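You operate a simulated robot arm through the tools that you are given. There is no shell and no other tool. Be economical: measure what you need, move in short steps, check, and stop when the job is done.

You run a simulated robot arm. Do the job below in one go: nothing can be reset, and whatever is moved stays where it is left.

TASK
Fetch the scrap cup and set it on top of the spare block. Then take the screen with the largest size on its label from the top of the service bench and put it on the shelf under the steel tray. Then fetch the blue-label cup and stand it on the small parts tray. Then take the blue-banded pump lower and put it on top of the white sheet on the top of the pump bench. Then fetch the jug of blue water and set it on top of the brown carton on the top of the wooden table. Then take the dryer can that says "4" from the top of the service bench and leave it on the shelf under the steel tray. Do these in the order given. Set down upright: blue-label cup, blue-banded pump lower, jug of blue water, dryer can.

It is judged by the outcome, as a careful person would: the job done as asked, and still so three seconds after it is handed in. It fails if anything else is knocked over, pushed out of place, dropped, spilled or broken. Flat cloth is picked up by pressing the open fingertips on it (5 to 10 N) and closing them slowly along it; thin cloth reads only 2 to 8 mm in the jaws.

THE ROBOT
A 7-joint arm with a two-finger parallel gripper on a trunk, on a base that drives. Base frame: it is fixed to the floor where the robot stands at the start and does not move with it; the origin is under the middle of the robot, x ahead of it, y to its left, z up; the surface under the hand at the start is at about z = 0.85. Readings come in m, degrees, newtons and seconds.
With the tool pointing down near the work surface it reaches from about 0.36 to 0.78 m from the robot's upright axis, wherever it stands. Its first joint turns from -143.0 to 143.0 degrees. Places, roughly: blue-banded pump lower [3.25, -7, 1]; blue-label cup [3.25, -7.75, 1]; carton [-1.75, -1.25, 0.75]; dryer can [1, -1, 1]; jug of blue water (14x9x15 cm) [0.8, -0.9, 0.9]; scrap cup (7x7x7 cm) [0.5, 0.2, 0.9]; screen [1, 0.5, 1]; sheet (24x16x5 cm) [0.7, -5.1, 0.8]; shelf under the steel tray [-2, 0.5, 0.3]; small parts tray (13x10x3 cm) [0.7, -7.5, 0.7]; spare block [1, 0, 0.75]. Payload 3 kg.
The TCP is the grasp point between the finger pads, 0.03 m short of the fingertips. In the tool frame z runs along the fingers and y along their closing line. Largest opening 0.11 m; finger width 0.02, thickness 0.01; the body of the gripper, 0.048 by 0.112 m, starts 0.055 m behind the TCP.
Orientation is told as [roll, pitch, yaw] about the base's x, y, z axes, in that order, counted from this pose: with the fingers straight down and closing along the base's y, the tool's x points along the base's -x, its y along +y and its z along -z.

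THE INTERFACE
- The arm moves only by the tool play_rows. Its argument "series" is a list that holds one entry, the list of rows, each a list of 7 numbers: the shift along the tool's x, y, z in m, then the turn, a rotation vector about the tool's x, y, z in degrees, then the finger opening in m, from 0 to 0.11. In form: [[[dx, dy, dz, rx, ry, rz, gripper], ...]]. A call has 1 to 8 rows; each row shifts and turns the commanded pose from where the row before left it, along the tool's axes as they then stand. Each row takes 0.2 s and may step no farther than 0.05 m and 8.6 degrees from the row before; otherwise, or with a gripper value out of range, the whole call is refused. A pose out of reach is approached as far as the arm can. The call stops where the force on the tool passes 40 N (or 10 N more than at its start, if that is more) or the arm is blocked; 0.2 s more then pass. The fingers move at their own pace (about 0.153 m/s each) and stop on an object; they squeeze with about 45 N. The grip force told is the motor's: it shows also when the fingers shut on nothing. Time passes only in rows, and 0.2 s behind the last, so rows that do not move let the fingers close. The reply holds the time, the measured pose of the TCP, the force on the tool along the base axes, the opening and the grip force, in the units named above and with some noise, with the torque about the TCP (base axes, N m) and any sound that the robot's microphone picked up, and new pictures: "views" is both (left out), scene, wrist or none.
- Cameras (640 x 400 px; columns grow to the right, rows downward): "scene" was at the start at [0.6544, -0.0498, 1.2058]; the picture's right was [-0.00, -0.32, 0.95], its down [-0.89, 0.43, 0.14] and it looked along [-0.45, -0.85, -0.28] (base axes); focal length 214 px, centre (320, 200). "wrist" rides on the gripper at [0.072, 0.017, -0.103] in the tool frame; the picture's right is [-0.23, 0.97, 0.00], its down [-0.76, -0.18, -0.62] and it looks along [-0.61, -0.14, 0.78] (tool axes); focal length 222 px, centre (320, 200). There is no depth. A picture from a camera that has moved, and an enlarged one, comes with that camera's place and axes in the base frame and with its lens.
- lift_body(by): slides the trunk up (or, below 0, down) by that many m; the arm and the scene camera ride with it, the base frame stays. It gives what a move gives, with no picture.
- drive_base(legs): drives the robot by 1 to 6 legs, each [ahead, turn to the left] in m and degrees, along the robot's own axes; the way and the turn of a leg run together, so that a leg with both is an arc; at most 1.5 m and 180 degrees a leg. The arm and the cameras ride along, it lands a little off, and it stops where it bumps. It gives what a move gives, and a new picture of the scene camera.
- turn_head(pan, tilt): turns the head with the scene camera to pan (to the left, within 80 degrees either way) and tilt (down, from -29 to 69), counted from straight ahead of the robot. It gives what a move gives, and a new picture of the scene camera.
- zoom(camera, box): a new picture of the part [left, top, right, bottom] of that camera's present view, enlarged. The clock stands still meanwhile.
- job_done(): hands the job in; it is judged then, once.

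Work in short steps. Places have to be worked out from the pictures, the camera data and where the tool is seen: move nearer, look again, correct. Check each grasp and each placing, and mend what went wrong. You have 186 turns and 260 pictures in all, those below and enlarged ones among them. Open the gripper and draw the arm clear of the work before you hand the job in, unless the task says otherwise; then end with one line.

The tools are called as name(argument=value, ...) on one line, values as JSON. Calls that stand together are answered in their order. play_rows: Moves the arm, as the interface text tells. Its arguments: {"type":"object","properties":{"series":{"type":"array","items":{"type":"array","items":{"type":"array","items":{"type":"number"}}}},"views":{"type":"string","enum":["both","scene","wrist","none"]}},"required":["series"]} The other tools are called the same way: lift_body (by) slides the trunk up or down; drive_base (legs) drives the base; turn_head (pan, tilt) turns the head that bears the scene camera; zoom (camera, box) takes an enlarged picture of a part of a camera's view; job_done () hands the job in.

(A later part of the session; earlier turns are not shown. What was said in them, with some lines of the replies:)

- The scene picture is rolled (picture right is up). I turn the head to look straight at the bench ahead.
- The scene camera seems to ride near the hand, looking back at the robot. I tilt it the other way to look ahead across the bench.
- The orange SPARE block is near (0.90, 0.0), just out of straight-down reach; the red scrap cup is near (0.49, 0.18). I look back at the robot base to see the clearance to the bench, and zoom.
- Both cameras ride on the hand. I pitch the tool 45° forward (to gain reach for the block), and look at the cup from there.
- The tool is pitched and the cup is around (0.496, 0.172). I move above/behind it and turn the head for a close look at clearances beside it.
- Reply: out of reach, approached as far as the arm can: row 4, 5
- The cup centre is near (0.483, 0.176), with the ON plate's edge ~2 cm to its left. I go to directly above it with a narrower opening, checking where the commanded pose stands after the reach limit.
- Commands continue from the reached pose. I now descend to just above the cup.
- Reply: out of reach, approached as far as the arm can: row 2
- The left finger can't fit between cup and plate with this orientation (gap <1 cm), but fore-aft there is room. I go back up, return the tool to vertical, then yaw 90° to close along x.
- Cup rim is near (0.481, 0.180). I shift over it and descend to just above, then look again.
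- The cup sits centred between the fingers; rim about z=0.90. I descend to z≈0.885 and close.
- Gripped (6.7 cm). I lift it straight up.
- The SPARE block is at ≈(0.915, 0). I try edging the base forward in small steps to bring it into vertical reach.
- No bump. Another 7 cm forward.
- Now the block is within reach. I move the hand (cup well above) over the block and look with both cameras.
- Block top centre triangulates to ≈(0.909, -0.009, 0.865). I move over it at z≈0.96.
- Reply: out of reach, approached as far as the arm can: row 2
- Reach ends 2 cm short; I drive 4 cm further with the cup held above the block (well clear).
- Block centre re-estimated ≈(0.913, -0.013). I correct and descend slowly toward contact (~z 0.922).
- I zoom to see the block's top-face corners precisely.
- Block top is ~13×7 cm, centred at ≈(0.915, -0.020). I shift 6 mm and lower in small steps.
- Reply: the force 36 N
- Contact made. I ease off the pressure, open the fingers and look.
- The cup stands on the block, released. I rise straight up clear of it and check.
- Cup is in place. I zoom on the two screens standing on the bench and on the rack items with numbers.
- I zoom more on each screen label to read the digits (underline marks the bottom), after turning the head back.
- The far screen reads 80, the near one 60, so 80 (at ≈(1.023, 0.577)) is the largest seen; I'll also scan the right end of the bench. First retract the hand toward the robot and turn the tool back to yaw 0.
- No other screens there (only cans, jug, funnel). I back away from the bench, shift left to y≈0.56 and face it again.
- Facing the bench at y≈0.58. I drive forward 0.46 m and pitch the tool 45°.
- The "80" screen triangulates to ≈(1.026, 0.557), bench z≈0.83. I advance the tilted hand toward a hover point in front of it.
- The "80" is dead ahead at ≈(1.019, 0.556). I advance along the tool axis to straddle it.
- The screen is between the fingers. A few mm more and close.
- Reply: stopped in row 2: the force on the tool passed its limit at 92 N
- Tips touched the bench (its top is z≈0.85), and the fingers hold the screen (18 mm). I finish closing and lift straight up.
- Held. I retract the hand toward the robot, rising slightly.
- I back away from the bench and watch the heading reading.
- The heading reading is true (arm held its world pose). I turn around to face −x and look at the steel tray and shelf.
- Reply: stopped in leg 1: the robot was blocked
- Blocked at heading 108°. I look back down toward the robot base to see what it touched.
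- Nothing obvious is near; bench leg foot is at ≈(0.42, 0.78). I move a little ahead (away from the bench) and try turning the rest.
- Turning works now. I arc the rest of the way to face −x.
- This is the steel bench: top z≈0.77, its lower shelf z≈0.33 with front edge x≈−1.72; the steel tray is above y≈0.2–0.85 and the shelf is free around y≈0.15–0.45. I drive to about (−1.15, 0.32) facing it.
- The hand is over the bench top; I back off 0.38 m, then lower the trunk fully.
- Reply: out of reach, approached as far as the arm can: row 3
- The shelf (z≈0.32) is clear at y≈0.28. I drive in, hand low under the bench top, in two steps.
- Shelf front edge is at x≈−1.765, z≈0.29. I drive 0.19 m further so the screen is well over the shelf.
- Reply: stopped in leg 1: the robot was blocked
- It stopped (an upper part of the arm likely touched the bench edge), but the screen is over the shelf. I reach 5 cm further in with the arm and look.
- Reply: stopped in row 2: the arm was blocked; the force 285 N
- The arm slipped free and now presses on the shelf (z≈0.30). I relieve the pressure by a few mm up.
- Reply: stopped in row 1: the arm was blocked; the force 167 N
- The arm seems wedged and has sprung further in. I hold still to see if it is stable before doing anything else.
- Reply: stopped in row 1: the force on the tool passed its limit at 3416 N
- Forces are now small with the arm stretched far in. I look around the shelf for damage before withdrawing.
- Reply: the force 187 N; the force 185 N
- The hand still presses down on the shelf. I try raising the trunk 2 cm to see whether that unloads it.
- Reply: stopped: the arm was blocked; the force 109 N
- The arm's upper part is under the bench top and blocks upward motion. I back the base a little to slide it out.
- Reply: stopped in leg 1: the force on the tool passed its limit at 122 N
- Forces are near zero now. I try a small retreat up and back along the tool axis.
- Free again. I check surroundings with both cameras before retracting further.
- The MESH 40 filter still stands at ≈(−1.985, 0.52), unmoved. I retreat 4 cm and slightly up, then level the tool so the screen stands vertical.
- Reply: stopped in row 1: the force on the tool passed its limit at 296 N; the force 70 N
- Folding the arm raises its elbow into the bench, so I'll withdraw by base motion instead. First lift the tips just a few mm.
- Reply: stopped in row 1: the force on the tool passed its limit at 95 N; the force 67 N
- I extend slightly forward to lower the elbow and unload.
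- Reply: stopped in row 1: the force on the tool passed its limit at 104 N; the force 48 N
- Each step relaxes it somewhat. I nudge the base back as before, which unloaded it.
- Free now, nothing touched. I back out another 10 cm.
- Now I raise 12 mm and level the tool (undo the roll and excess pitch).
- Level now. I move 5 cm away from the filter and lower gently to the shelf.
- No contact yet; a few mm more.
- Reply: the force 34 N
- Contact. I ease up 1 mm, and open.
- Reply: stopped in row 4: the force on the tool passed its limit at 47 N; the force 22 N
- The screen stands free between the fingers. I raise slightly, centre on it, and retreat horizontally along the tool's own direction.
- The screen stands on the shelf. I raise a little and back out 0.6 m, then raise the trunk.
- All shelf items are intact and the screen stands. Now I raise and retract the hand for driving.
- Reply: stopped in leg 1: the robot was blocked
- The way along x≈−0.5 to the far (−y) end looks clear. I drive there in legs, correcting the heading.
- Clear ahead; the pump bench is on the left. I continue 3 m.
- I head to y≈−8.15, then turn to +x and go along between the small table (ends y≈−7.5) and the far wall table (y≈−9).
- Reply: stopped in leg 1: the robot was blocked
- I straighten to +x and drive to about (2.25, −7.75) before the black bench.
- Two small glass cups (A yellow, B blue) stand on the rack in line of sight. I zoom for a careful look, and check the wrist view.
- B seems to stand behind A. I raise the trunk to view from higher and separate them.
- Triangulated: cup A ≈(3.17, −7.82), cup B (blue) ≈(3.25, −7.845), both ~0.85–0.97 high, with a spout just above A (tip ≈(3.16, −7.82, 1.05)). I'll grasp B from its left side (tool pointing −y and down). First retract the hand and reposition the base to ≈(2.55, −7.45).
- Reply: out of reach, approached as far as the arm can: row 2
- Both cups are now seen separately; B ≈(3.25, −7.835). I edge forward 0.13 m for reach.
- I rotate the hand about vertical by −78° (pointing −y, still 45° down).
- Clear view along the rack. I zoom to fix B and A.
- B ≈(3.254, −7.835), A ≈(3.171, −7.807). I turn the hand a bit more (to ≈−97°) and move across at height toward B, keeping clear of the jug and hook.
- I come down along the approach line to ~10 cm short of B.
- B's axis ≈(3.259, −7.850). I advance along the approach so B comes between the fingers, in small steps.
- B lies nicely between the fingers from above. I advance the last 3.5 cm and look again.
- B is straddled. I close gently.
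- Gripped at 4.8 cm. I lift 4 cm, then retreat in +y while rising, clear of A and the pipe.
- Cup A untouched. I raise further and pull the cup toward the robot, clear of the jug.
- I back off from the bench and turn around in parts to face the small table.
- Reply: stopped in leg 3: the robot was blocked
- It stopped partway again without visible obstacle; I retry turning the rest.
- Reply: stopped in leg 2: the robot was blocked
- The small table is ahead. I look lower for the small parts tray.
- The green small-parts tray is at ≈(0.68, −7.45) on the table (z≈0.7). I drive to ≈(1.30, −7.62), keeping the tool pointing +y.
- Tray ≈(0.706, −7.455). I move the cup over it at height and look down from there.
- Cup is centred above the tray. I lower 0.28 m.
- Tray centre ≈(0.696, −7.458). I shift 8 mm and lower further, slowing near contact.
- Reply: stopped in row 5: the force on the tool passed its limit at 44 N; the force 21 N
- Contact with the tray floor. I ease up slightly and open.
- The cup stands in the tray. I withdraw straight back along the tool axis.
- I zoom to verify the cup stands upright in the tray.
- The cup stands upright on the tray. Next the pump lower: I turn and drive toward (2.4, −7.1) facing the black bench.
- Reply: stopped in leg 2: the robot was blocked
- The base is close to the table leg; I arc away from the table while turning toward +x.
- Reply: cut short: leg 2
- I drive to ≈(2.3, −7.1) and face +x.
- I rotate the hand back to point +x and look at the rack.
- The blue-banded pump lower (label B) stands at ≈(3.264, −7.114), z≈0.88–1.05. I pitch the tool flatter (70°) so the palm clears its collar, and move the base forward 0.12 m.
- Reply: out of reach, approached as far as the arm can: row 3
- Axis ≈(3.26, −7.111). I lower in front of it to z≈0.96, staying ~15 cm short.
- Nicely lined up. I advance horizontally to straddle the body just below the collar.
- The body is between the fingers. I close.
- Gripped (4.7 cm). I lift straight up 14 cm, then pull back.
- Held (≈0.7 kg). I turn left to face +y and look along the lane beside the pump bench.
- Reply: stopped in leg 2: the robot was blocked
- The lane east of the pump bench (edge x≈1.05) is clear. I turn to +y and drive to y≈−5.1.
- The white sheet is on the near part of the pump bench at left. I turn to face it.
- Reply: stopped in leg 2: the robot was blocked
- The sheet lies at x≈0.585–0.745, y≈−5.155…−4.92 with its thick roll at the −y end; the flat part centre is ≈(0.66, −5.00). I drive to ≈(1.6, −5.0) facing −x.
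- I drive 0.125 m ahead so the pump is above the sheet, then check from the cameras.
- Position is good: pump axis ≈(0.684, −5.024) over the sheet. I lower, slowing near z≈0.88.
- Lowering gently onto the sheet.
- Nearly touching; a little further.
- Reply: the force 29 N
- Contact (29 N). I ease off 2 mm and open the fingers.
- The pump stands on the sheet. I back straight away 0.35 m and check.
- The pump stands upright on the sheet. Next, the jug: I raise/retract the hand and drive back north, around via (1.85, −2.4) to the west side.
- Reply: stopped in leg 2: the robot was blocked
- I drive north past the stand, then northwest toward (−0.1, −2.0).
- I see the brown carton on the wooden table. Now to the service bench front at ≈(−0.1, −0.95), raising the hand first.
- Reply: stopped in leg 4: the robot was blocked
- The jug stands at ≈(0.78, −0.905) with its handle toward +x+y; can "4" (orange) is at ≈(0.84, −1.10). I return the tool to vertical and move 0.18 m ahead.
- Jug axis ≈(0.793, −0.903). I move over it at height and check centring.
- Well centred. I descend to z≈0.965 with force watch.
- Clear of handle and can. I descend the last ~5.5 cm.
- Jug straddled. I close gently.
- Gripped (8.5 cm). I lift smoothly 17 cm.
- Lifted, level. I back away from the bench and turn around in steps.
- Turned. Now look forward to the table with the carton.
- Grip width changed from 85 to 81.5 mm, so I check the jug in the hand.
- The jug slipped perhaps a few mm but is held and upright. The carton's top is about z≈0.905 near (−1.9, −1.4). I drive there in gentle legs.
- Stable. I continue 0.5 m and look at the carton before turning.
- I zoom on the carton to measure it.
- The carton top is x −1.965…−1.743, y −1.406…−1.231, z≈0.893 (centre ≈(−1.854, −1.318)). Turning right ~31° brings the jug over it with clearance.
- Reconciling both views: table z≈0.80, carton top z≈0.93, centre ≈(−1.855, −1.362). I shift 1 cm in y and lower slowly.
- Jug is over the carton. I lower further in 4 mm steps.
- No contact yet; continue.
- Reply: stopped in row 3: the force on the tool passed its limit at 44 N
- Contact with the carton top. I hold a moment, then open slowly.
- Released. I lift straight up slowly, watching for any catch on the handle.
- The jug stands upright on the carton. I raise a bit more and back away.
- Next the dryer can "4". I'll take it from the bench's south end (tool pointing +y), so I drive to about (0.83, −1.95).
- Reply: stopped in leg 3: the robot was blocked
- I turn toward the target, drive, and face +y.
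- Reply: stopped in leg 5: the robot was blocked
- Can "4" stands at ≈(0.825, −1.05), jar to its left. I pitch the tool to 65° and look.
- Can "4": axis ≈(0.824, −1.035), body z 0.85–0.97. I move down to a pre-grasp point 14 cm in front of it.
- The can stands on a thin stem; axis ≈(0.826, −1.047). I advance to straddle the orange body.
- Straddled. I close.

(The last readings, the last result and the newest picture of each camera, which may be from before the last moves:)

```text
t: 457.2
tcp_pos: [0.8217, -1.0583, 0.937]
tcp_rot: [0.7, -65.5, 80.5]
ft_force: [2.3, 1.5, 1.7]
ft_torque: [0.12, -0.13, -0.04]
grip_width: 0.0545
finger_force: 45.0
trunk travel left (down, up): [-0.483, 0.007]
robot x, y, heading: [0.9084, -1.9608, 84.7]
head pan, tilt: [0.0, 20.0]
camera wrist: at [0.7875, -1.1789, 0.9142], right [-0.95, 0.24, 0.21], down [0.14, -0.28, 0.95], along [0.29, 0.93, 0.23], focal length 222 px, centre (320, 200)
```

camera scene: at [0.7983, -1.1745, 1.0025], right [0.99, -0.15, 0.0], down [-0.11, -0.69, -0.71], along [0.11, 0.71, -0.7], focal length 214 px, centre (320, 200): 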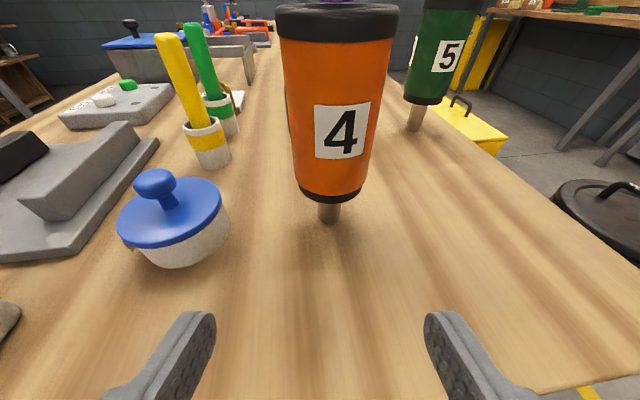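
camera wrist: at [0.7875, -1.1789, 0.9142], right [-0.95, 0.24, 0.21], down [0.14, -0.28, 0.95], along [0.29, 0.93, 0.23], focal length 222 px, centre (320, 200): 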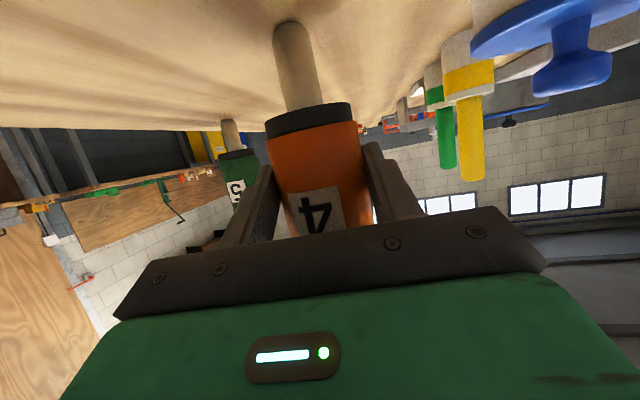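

Gripped (5.4 cm). I lift straight up and check that it comes free.

play_rows(series=[[[-0.0136, 0, -0.0062, 0, 0, 0, 0.045], [-0.0273, 0, -0.0125, 0, 0, 0, 0.045], [-0.0364, 0, -0.0166, 0, 0, 0, 0.045], [-0.0364, 0, -0.0166, 0, 0, 0, 0.045]]], views="wrist")

```text
t: 458.2
tcp_pos: [0.8222, -1.0594, 1.0611]
tcp_rot: [0.6, -65.5, 80.8]
ft_force: [-1.1, 0.2, -3.3]
ft_torque: [0.0, 0.02, -0.01]
grip_width: 0.0545
finger_force: 45.2
trunk travel left (down, up): [-0.483, 0.007]
robot x, y, heading: [0.9071, -1.9601, 84.6]
head pan, tilt: [0.0, 20.0]
camera wrist: at [0.7869, -1.18, 1.0385], right [-0.95, 0.24, 0.21], down [0.14, -0.27, 0.95], along [0.29, 0.93, 0.23], focal length 222 px, centre (320, 200)
```

wrist: 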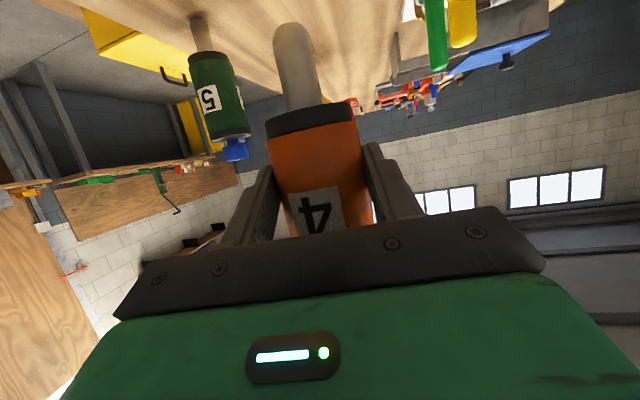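

It's free (≈0.3 kg). I back away from the bench and head west, then north toward the steel bench.

drive_base(legs=[[-0.35, 0], [0, 45], [0, 48]])

drive_base(legs=[[1.3, 0], [0, -45], [0, -44]])

```text
t: 462.3
tcp_pos: [0.2367, -1.6717, 1.0615]
tcp_rot: [0.7, -65.5, 120.5]
ft_force: [0.0, -0.7, -2.7]
ft_torque: [-0.03, -0.08, -0.02]
grip_width: 0.0545
finger_force: 45.2
trunk travel left (down, up): [-0.483, 0.007]
robot x, y, heading: [0.9071, -2.2889, 125.4]
head pan, tilt: [0.0, 20.0]
stopped in leg 2: the robot was blocked; the commanded pose is now the measured one
camera scene: at [0.238, -1.6724, 1.1457], right [0.86, 0.52, 0.0], down [0.36, -0.6, -0.71], along [-0.37, 0.61, -0.7], focal length 214 px, centre (320, 200)
```

scene: 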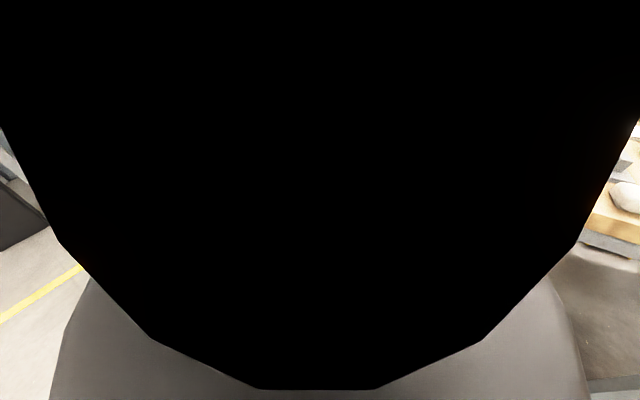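

```text
t: 468.9
tcp_pos: [-0.5096, -0.6056, 1.0636]
tcp_rot: [0.8, -65.4, 120.1]
ft_force: [-1.4, 0.1, -2.5]
ft_torque: [-0.04, -0.04, -0.01]
grip_width: 0.0546
finger_force: 45.3
trunk travel left (down, up): [-0.483, 0.007]
robot x, y, heading: [0.1565, -1.2264, 124.7]
head pan, tilt: [0.0, 20.0]
stopped in leg 1: the robot was blocked; the commanded pose is now the measured one
camera scene: at [-0.5082, -0.6067, 1.1469], right [0.86, 0.51, -0.01], down [0.36, -0.61, -0.71], along [-0.37, 0.61, -0.7], focal length 214 px, centre (320, 200)
```

scene: 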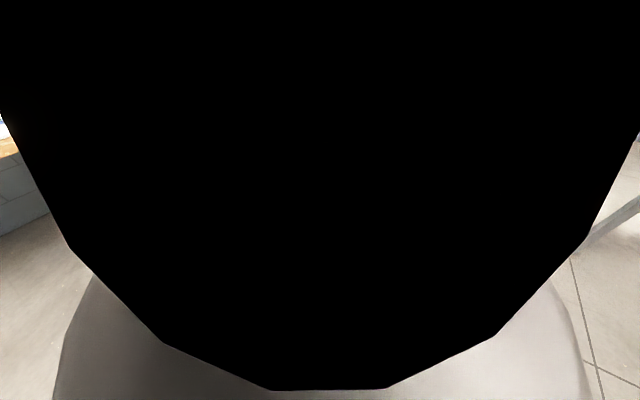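

I chained too much: the turn stopped early and the base then touched near the bench leg. I back off the same way, then turn left more before proceeding.

drive_base(legs=[[-0.2, 0]])

drive_base(legs=[[0, 40]])

turn_head(pan=-60, tilt=5)

```text
t: 470.5
tcp_pos: [-0.395, -0.7732, 1.064]
tcp_rot: [0.6, -65.4, 120.1]
ft_force: [0.4, 0.5, -3.5]
ft_torque: [-0.02, -0.04, -0.01]
grip_width: 0.0543
finger_force: 45.1
trunk travel left (down, up): [-0.483, 0.007]
robot x, y, heading: [0.2774, -1.3951, 124.6]
head pan, tilt: [0.0, 20.0]
camera scene: at [-0.3946, -0.7743, 1.1471], right [0.86, 0.51, -0.01], down [0.36, -0.6, -0.71], along [-0.37, 0.61, -0.7], focal length 214 px, centre (320, 200)
```

scene: 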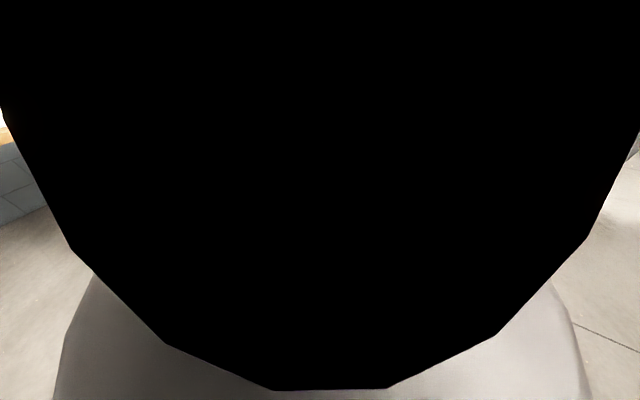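

```text
t: 472.6
tcp_pos: [-0.6301, -1.2569, 1.0637]
tcp_rot: [0.4, -65.4, 154.8]
ft_force: [-0.7, -1.1, -3.3]
ft_torque: [0.0, -0.07, -0.06]
grip_width: 0.0542
finger_force: 44.8
trunk travel left (down, up): [-0.483, 0.007]
robot x, y, heading: [0.2869, -1.3611, 159.5]
head pan, tilt: [0.0, 20.0]
stopped in leg 1: the robot was blocked; the commanded pose is now the measured one
camera scene: at [-0.6295, -1.2559, 1.1475], right [0.42, 0.91, 0.0], down [0.64, -0.3, -0.71], along [-0.65, 0.3, -0.7], focal length 214 px, centre (320, 200)
```

scene: 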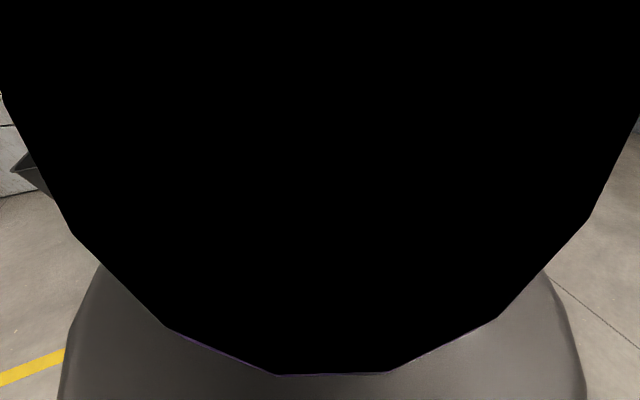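

```text
t: 473.9
tcp_pos: [-0.6303, -1.256, 1.0643]
tcp_rot: [0.5, -65.4, 154.7]
ft_force: [-1.0, 0.2, -2.4]
ft_torque: [-0.06, -0.05, -0.03]
grip_width: 0.0543
finger_force: 44.9
trunk travel left (down, up): [-0.483, 0.007]
robot x, y, heading: [0.2843, -1.362, 159.7]
head pan, tilt: [-60.0, 5.0]
camera scene: at [-0.5662, -1.1965, 1.1895], right [0.93, 0.13, 0.36], down [0.38, -0.26, -0.89], along [-0.02, 0.96, -0.29], focal length 214 px, centre (320, 200)
```

scene: 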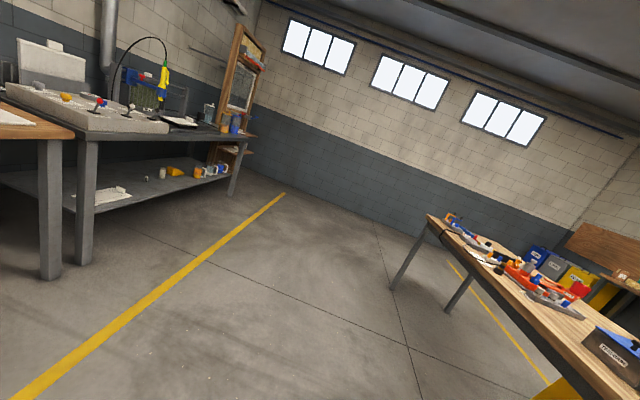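

I drive ahead to x≈−0.45, well away from the bench.

drive_base(legs=[[0.78, 0]])

drive_base(legs=[[0, -35], [0, -33]])

```text
t: 477.9
tcp_pos: [-1.3327, -0.9946, 1.0644]
tcp_rot: [0.7, -65.4, 154.7]
ft_force: [-0.8, 0.5, -2.8]
ft_torque: [-0.01, -0.06, 0.0]
grip_width: 0.0538
finger_force: 44.4
trunk travel left (down, up): [-0.483, 0.007]
robot x, y, heading: [-0.4175, -1.1021, 159.8]
head pan, tilt: [-60.0, 5.0]
camera scene: at [-1.2677, -0.9366, 1.1896], right [0.93, 0.13, 0.36], down [0.38, -0.26, -0.89], along [-0.02, 0.96, -0.29], focal length 214 px, centre (320, 200)
```

scene: 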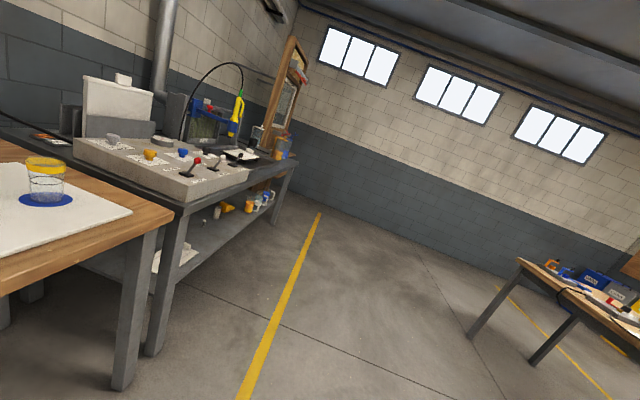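

```text
t: 480.1
tcp_pos: [-1.1082, -0.4927, 1.0649]
tcp_rot: [0.6, -65.5, 119.9]
ft_force: [-0.4, -0.5, -2.2]
ft_torque: [-0.06, -0.01, -0.02]
grip_width: 0.0542
finger_force: 45.4
trunk travel left (down, up): [-0.483, 0.007]
robot x, y, heading: [-0.4437, -1.1215, 124.6]
head pan, tilt: [-60.0, 5.0]
stopped in leg 1: the robot was blocked; the commanded pose is now the measured one
camera scene: at [-1.0225, -0.4801, 1.1904], right [0.83, -0.42, 0.36], down [0.16, -0.43, -0.89], along [0.53, 0.8, -0.29], focal length 214 px, centre (320, 200)
```

scene: 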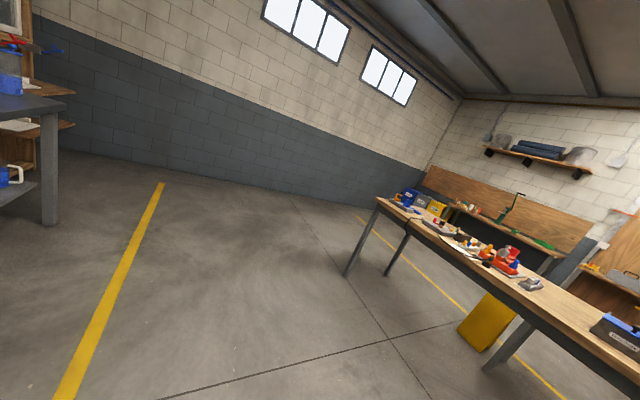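

One turn per call: turn right 33° more.

drive_base(legs=[[0, -33]])

drive_base(legs=[[1.33, 0]])

```text
t: 482.4
tcp_pos: [-0.6623, -0.2302, 1.067]
tcp_rot: [0.6, -65.2, 87.2]
ft_force: [-0.9, 0.3, -3.4]
ft_torque: [-0.06, -0.01, -0.02]
grip_width: 0.0542
finger_force: 44.4
trunk travel left (down, up): [-0.483, 0.007]
robot x, y, heading: [-0.4792, -1.122, 92.0]
head pan, tilt: [-60.0, 5.0]
stopped in leg 1: the robot was blocked; the commanded pose is now the measured one
camera scene: at [-0.5833, -0.2661, 1.1915], right [0.47, -0.81, 0.36], down [-0.1, -0.45, -0.89], along [0.88, 0.38, -0.29], focal length 214 px, centre (320, 200)
```

scene: 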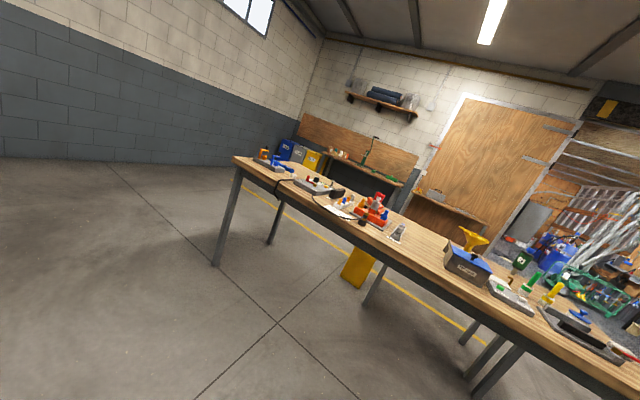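

```text
t: 489.1
tcp_pos: [-0.6878, 1.1032, 1.0666]
tcp_rot: [0.7, -65.4, 86.1]
ft_force: [-0.5, 0.7, -3.6]
ft_torque: [-0.04, 0.02, -0.02]
grip_width: 0.0542
finger_force: 45.1
trunk travel left (down, up): [-0.483, 0.007]
robot x, y, heading: [-0.515, 0.2093, 91.6]
head pan, tilt: [-60.0, 5.0]
camera scene: at [-0.6107, 1.0654, 1.1918], right [0.45, -0.82, 0.36], down [-0.11, -0.45, -0.89], along [0.88, 0.37, -0.29], focal length 214 px, centre (320, 200)
```

scene: 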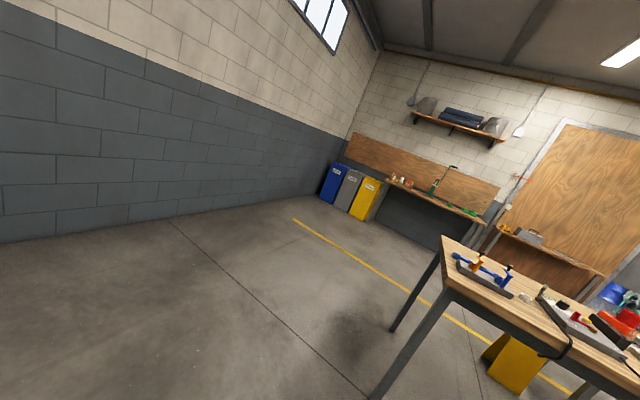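

I turn left to face the steel bench.

drive_base(legs=[[0, 45]])

drive_base(legs=[[0, 43.5]])

```text
t: 491.2
tcp_pos: [-1.2023, 0.8054, 1.0685]
tcp_rot: [0.7, -65.2, 124.3]
ft_force: [-0.1, -0.7, -2.7]
ft_torque: [-0.02, -0.08, -0.06]
grip_width: 0.054
finger_force: 45.0
trunk travel left (down, up): [-0.483, 0.007]
robot x, y, heading: [-0.4882, 0.2324, 131.2]
head pan, tilt: [-60.0, 5.0]
stopped in leg 1: the robot was blocked; the commanded pose is now the measured one
camera scene: at [-1.1178, 0.8243, 1.1915], right [0.86, -0.36, 0.36], down [0.2, -0.42, -0.89], along [0.47, 0.83, -0.29], focal length 214 px, centre (320, 200)
```

scene: 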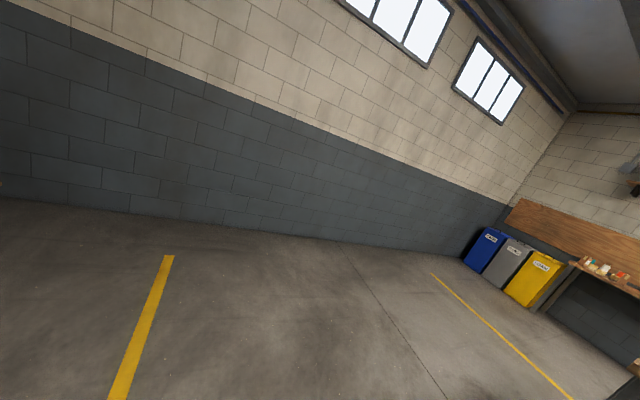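

```text
t: 493.2
tcp_pos: [-1.4044, 0.316, 1.0664]
tcp_rot: [0.5, -65.3, 158.0]
ft_force: [0.4, -0.6, -3.1]
ft_torque: [0.0, -0.08, 0.0]
grip_width: 0.0541
finger_force: 45.0
trunk travel left (down, up): [-0.483, 0.007]
robot x, y, heading: [-0.484, 0.2661, 165.6]
head pan, tilt: [-60.0, 5.0]
stopped in leg 1: the robot was blocked; the commanded pose is now the measured one
camera scene: at [-1.3438, 0.3787, 1.192], right [0.92, 0.18, 0.36], down [0.4, -0.24, -0.89], along [-0.07, 0.95, -0.29], focal length 214 px, centre (320, 200)
```

scene: 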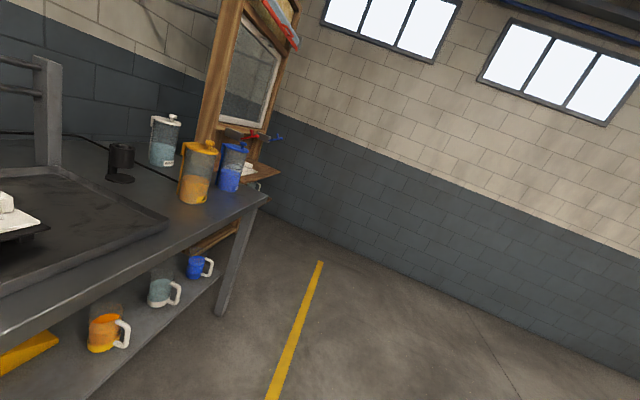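

Now ~8° more so the approach line leads to y≈0.24 on the shelf; then lower the trunk.

drive_base(legs=[[0, 8]])

lift_body(by=-0.48)

turn_head(pan=40, tilt=5)

```text
t: 494.3
tcp_pos: [-1.4034, 0.1918, 1.0671]
tcp_rot: [0.7, -65.4, 166.0]
ft_force: [-0.7, 0.4, -2.9]
ft_torque: [-0.01, -0.07, 0.0]
grip_width: 0.0542
finger_force: 45.0
trunk travel left (down, up): [-0.483, 0.007]
robot x, y, heading: [-0.48, 0.272, 173.6]
head pan, tilt: [-60.0, 5.0]
camera scene: at [-1.3517, 0.2612, 1.1925], right [0.88, 0.3, 0.36], down [0.42, -0.18, -0.89], along [-0.2, 0.93, -0.29], focal length 214 px, centre (320, 200)
```

scene: 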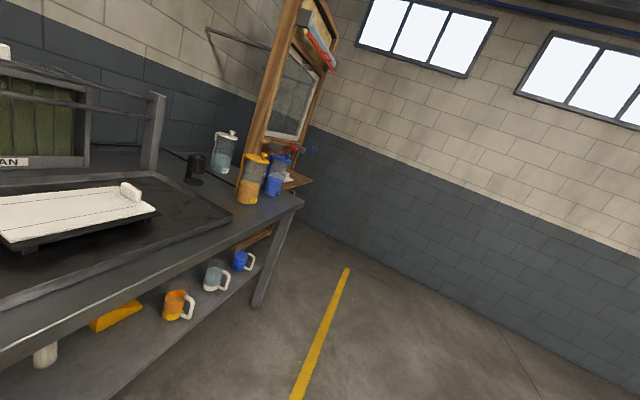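

```text
refused: -0.48 is not a number from -0.4 to 0.4
```

```text
t: 496.0
tcp_pos: [-1.4032, 0.1897, 1.068]
tcp_rot: [0.7, -65.2, 165.9]
ft_force: [0.4, 0.1, -4.2]
ft_torque: [0.0, -0.05, 0.03]
grip_width: 0.054
finger_force: 44.4
trunk travel left (down, up): [-0.483, 0.007]
robot x, y, heading: [-0.4778, 0.2724, 173.5]
head pan, tilt: [40.0, 5.0]
camera scene: at [-1.4055, 0.1315, 1.1835], right [-0.39, 0.88, -0.27], down [0.48, -0.06, -0.88], along [-0.79, -0.47, -0.4], focal length 214 px, centre (320, 200)
```

scene: 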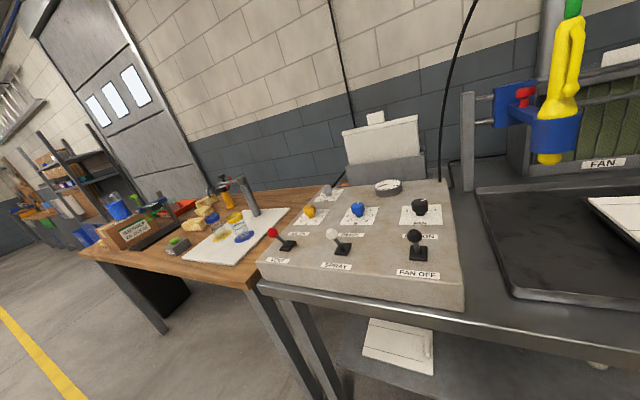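

I lower the trunk in two moves, then the arm to just above shelf height.

lift_body(by=-0.4)

lift_body(by=-0.08)

play_rows(series=[[[0.042, 0, 0.006, 0, 0, 0, 0.045], [0.042, 0, 0.006, 0, 0, 0, 0.045], [0.042, 0, 0.006, 0, 0, 0, 0.045]]], views="wrist")

```text
t: 499.9
tcp_pos: [-1.4019, 0.1892, 0.668]
tcp_rot: [0.7, -65.2, 165.9]
ft_force: [-0.1, 0.8, -2.9]
ft_torque: [-0.02, -0.03, 0.04]
grip_width: 0.0542
finger_force: 44.9
trunk travel left (down, up): [-0.083, 0.407]
robot x, y, heading: [-0.4843, 0.2709, 173.3]
head pan, tilt: [40.0, 5.0]
```

```text
t: 501.0
tcp_pos: [-1.4028, 0.1917, 0.588]
tcp_rot: [0.7, -65.3, 165.9]
ft_force: [0.4, 0.2, -3.1]
ft_torque: [-0.02, -0.05, 0.04]
grip_width: 0.0541
finger_force: 44.7
trunk travel left (down, up): [-0.003, 0.487]
robot x, y, heading: [-0.4808, 0.2732, 173.6]
head pan, tilt: [40.0, 5.0]
```

```text
t: 501.8
tcp_pos: [-1.368, 0.1814, 0.4664]
tcp_rot: [0.8, -65.4, 165.8]
ft_force: [-0.4, 0.4, -2.5]
ft_torque: [-0.04, -0.07, 0.01]
grip_width: 0.0542
finger_force: 44.8
trunk travel left (down, up): [-0.003, 0.487]
robot x, y, heading: [-0.4802, 0.2748, 173.6]
head pan, tilt: [40.0, 5.0]
camera wrist: at [-1.2523, 0.1348, 0.4422], right [-0.32, -0.92, 0.21], down [0.28, 0.12, 0.95], along [-0.9, 0.36, 0.22], focal length 222 px, centre (320, 200)
```

wrist: 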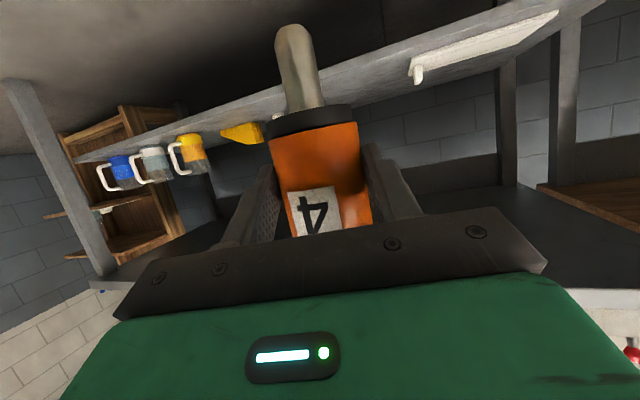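

I lower another 3.5 cm and drive in part way.

play_rows(series=[[[0.0318, 0, 0.0146, 0, 0, 0, 0.045]]], views="none")

drive_base(legs=[[0.25, 0]])

```text
t: 502.2
tcp_pos: [-1.3696, 0.1808, 0.4299]
tcp_rot: [0.7, -65.3, 166.0]
ft_force: [-0.5, -0.3, -2.6]
ft_torque: [-0.03, -0.12, 0.0]
grip_width: 0.0542
finger_force: 44.8
trunk travel left (down, up): [-0.003, 0.487]
robot x, y, heading: [-0.4793, 0.2724, 173.5]
head pan, tilt: [40.0, 5.0]
```

```text
t: 504.1
tcp_pos: [-1.6194, 0.2081, 0.4294]
tcp_rot: [0.7, -65.3, 165.9]
ft_force: [-0.4, 0.0, -3.4]
ft_torque: [-0.02, -0.05, 0.02]
grip_width: 0.054
finger_force: 44.8
trunk travel left (down, up): [-0.003, 0.487]
robot x, y, heading: [-0.733, 0.3021, 173.4]
head pan, tilt: [40.0, 5.0]
camera scene: at [-1.6227, 0.1501, 0.5447], right [-0.39, 0.88, -0.27], down [0.48, -0.06, -0.88], along [-0.79, -0.47, -0.4], focal length 214 px, centre (320, 200)
```

scene: 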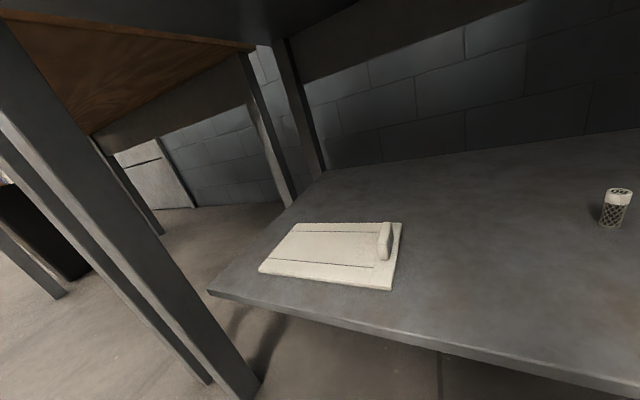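

The screen is intact at ≈(−1.98, 0.35), cloth pad ends at y≈0.09. I drive 0.25 m further in.

drive_base(legs=[[0.15, 0]])

drive_base(legs=[[0.1, 0]])

```text
t: 505.4
tcp_pos: [-1.7675, 0.2226, 0.4297]
tcp_rot: [0.6, -65.1, 166.1]
ft_force: [0.8, -0.4, -3.3]
ft_torque: [-0.02, -0.07, 0.04]
grip_width: 0.054
finger_force: 44.8
trunk travel left (down, up): [-0.003, 0.487]
robot x, y, heading: [-0.8773, 0.3175, 173.8]
head pan, tilt: [40.0, 5.0]
camera scene: at [-1.77, 0.1641, 0.5451], right [-0.39, 0.88, -0.27], down [0.48, -0.06, -0.88], along [-0.79, -0.47, -0.4], focal length 214 px, centre (320, 200)
```

scene: 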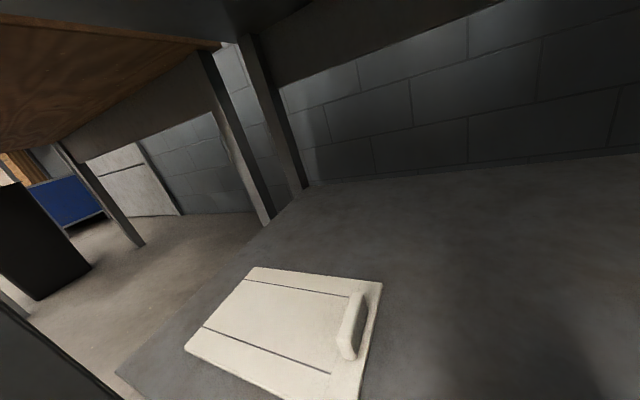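

```text
t: 506.6
tcp_pos: [-1.8675, 0.2345, 0.4301]
tcp_rot: [0.7, -65.3, 166.1]
ft_force: [0.0, 0.1, -3.4]
ft_torque: [0.0, -0.07, -0.03]
grip_width: 0.0541
finger_force: 44.9
trunk travel left (down, up): [-0.003, 0.487]
robot x, y, heading: [-0.9807, 0.3286, 173.5]
head pan, tilt: [40.0, 5.0]
camera scene: at [-1.8704, 0.1756, 0.5454], right [-0.39, 0.88, -0.27], down [0.48, -0.06, -0.88], along [-0.79, -0.47, -0.4], focal length 214 px, centre (320, 200)
```

scene: 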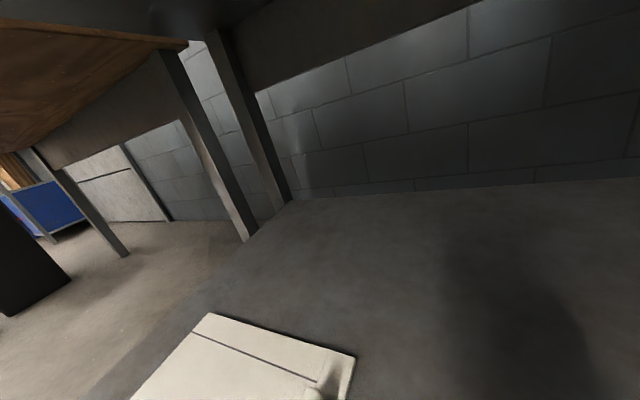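

No contact; can is over the shelf at ≈(−1.88, 0.237). I lower: 3 cm, then slowly.

play_rows(series=[[[0.0136, 0, 0.0062, 0, 0, 0, 0.045], [0.0118, 0, 0.0054, 0, 0, 0, 0.045], [0.0036, 0, 0.0017, 0, 0, 0, 0.045], [0, 0, 0, 0, 0, 0, 0.045]]], views="wrist")

```text
t: 507.6
tcp_pos: [-1.8666, 0.2325, 0.3967]
tcp_rot: [0.6, -65.2, 166.1]
ft_force: [-0.6, -1.0, -2.9]
ft_torque: [0.0, -0.07, -0.01]
grip_width: 0.0542
finger_force: 44.9
trunk travel left (down, up): [-0.003, 0.487]
robot x, y, heading: [-0.9783, 0.3311, 173.5]
head pan, tilt: [40.0, 5.0]
camera wrist: at [-1.7504, 0.1885, 0.3752], right [-0.32, -0.92, 0.21], down [0.28, 0.12, 0.95], along [-0.91, 0.36, 0.22], focal length 222 px, centre (320, 200)
```

wrist: 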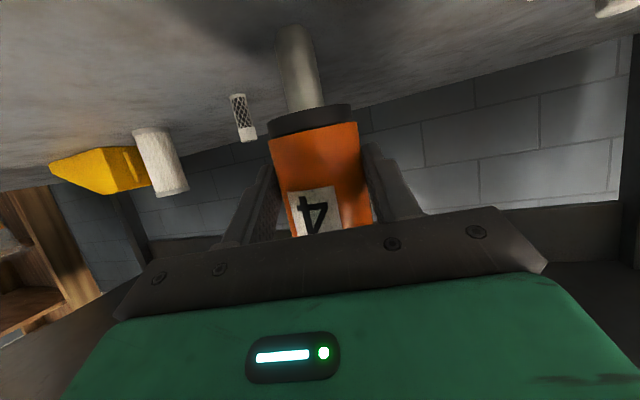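

play_rows(series=[[[0.0027, 0, 0.0012, 0, 0, 0, 0.045], [0.0018, 0, 0.0008, 0, 0, 0, 0.045], [0.0018, 0, 0.0008, 0, 0, 0, 0.045], [0.0018, 0, 0.0008, 0, 0, 0, 0.045], [0, 0, 0, 0, 0, 0, 0.045]]], views="none")

```text
t: 508.8
tcp_pos: [-1.8669, 0.2345, 0.3891]
tcp_rot: [0.7, -65.2, 166.1]
ft_force: [0.0, 0.9, -3.4]
ft_torque: [-0.01, -0.09, -0.02]
grip_width: 0.0543
finger_force: 45.4
trunk travel left (down, up): [-0.003, 0.487]
robot x, y, heading: [-0.9801, 0.3297, 173.8]
head pan, tilt: [40.0, 5.0]
```

Still free; continue in 1.5 mm steps.

play_rows(series=[[[0.0014, 0, 0.0006, 0, 0, 0, 0.045], [0.0014, 0, 0.0006, 0, 0, 0, 0.045], [0.0014, 0, 0.0006, 0, 0, 0, 0.045], [0.0009, 0, 0.0004, 0, 0, 0, 0.045], [0, 0, 0, 0, 0, 0, 0.045]]], views="none")

```text
t: 510.0
tcp_pos: [-1.8679, 0.2347, 0.3878]
tcp_rot: [0.9, -65.5, 165.9]
ft_force: [-1.0, -1.4, 19.5]
ft_torque: [-0.02, 0.6, 0.01]
grip_width: 0.0541
finger_force: 44.5
trunk travel left (down, up): [-0.003, 0.487]
robot x, y, heading: [-0.9795, 0.3284, 173.6]
head pan, tilt: [40.0, 5.0]
```

Contact. I ease off ~3 mm, hold, and open slowly.

play_rows(series=[[[-0.0027, 0, -0.0012, 0, 0, 0, 0.045], [0, 0, 0, 0, 0, 0, 0.045], [0, 0, 0, 0, 0, 0, 0.058], [0, 0, 0, 0, 0, 0, 0.07], [0, 0, 0, 0, 0, 0, 0.08], [0, 0, 0, 0, 0, 0, 0.08]]], views="wrist")

```text
t: 511.4
tcp_pos: [-1.8669, 0.2326, 0.3871]
tcp_rot: [0.7, -65.2, 166.2]
ft_force: [-0.3, 0.5, -0.7]
ft_torque: [0.0, 0.03, -0.01]
grip_width: 0.08
finger_force: 0.0
trunk travel left (down, up): [-0.003, 0.487]
robot x, y, heading: [-0.9824, 0.3311, 173.7]
head pan, tilt: [40.0, 5.0]
camera wrist: at [-1.7495, 0.1893, 0.3639], right [-0.32, -0.92, 0.21], down [0.28, 0.12, 0.95], along [-0.91, 0.36, 0.22], focal length 222 px, centre (320, 200)
```

wrist: 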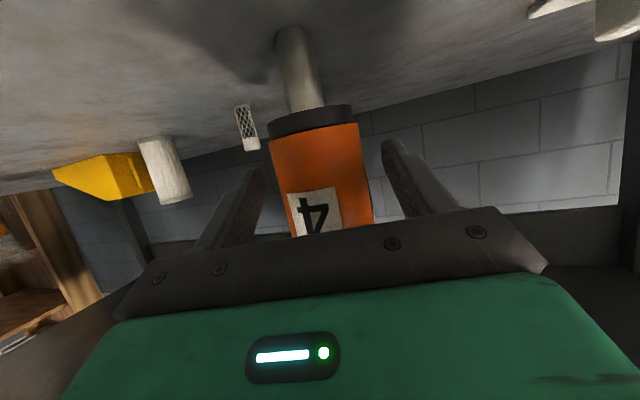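

The can stands free. I retreat horizontally along the tool direction.

play_rows(series=[[[0.0085, 0, -0.0181, 0, 0, 0, 0.08], [0.0085, 0, -0.0181, 0, 0, 0, 0.08], [0.0127, 0, -0.0272, 0, 0, 0, 0.08], [0.0127, 0, -0.0272, 0, 0, 0, 0.08]]], views="wrist")

```text
t: 512.4
tcp_pos: [-1.7704, 0.212, 0.3849]
tcp_rot: [0.5, -65.2, 166.2]
ft_force: [0.2, 0.6, 1.0]
ft_torque: [0.02, -0.01, -0.02]
grip_width: 0.0799
finger_force: 0.1
trunk travel left (down, up): [-0.003, 0.487]
robot x, y, heading: [-0.9793, 0.3303, 173.4]
head pan, tilt: [40.0, 5.0]
camera wrist: at [-1.653, 0.1659, 0.3627], right [-0.32, -0.92, 0.21], down [0.28, 0.12, 0.95], along [-0.91, 0.36, 0.22], focal length 222 px, centre (320, 200)
```

wrist: 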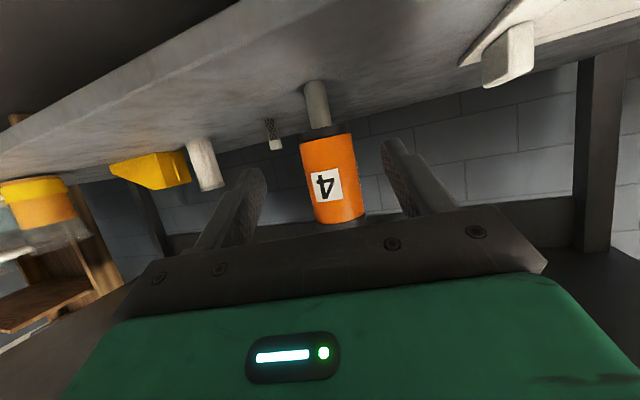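

The can stands upright on the shelf. I back the robot fully out and take a last look.

drive_base(legs=[[-0.5, 0]])

turn_head(pan=0, tilt=5)

```text
t: 515.3
tcp_pos: [-1.2694, 0.158, 0.3853]
tcp_rot: [0.7, -65.2, 165.8]
ft_force: [-0.5, 0.4, -0.4]
ft_torque: [0.02, 0.0, 0.02]
grip_width: 0.0801
finger_force: 0.1
trunk travel left (down, up): [-0.003, 0.487]
robot x, y, heading: [-0.4772, 0.2737, 173.1]
head pan, tilt: [40.0, 5.0]
camera scene: at [-1.2717, 0.0986, 0.5016], right [-0.39, 0.88, -0.27], down [0.48, -0.06, -0.88], along [-0.79, -0.47, -0.4], focal length 214 px, centre (320, 200)
```

scene: 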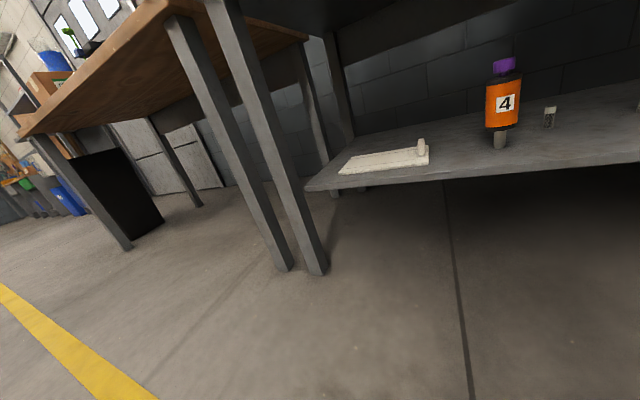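

```text
t: 516.4
tcp_pos: [-1.269, 0.1571, 0.3852]
tcp_rot: [0.7, -65.1, 165.7]
ft_force: [0.1, -1.0, -0.1]
ft_torque: [-0.03, 0.0, 0.01]
grip_width: 0.08
finger_force: 0.1
trunk travel left (down, up): [-0.003, 0.487]
robot x, y, heading: [-0.4758, 0.2744, 173.4]
head pan, tilt: [0.0, 5.0]
camera scene: at [-1.2767, 0.1605, 0.4927], right [0.23, 0.97, -0.01], down [0.48, -0.12, -0.87], along [-0.84, 0.2, -0.5], focal length 214 px, centre (320, 200)
```

scene: 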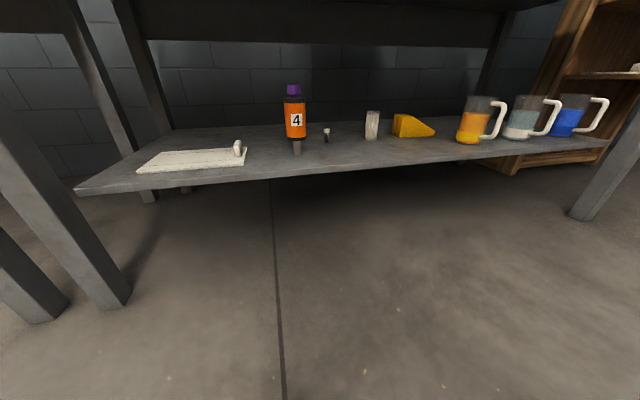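

The can and the screen stand on the shelf, everything else there is in place, and the gripper is open and clear. I hand in the job.

job_done()

```text
The job is handed in.
```

All six items were placed in the order you gave and checked on camera after release. The four that had to be upright were upright: the blue-label cup, the pump lower, the jug and can "4". While placing the screen, the arm jammed hard under the steel bench (a brief reading of 3416 N), and later the base bumped near the service bench; I saw nothing knocked over or moved afterwards.
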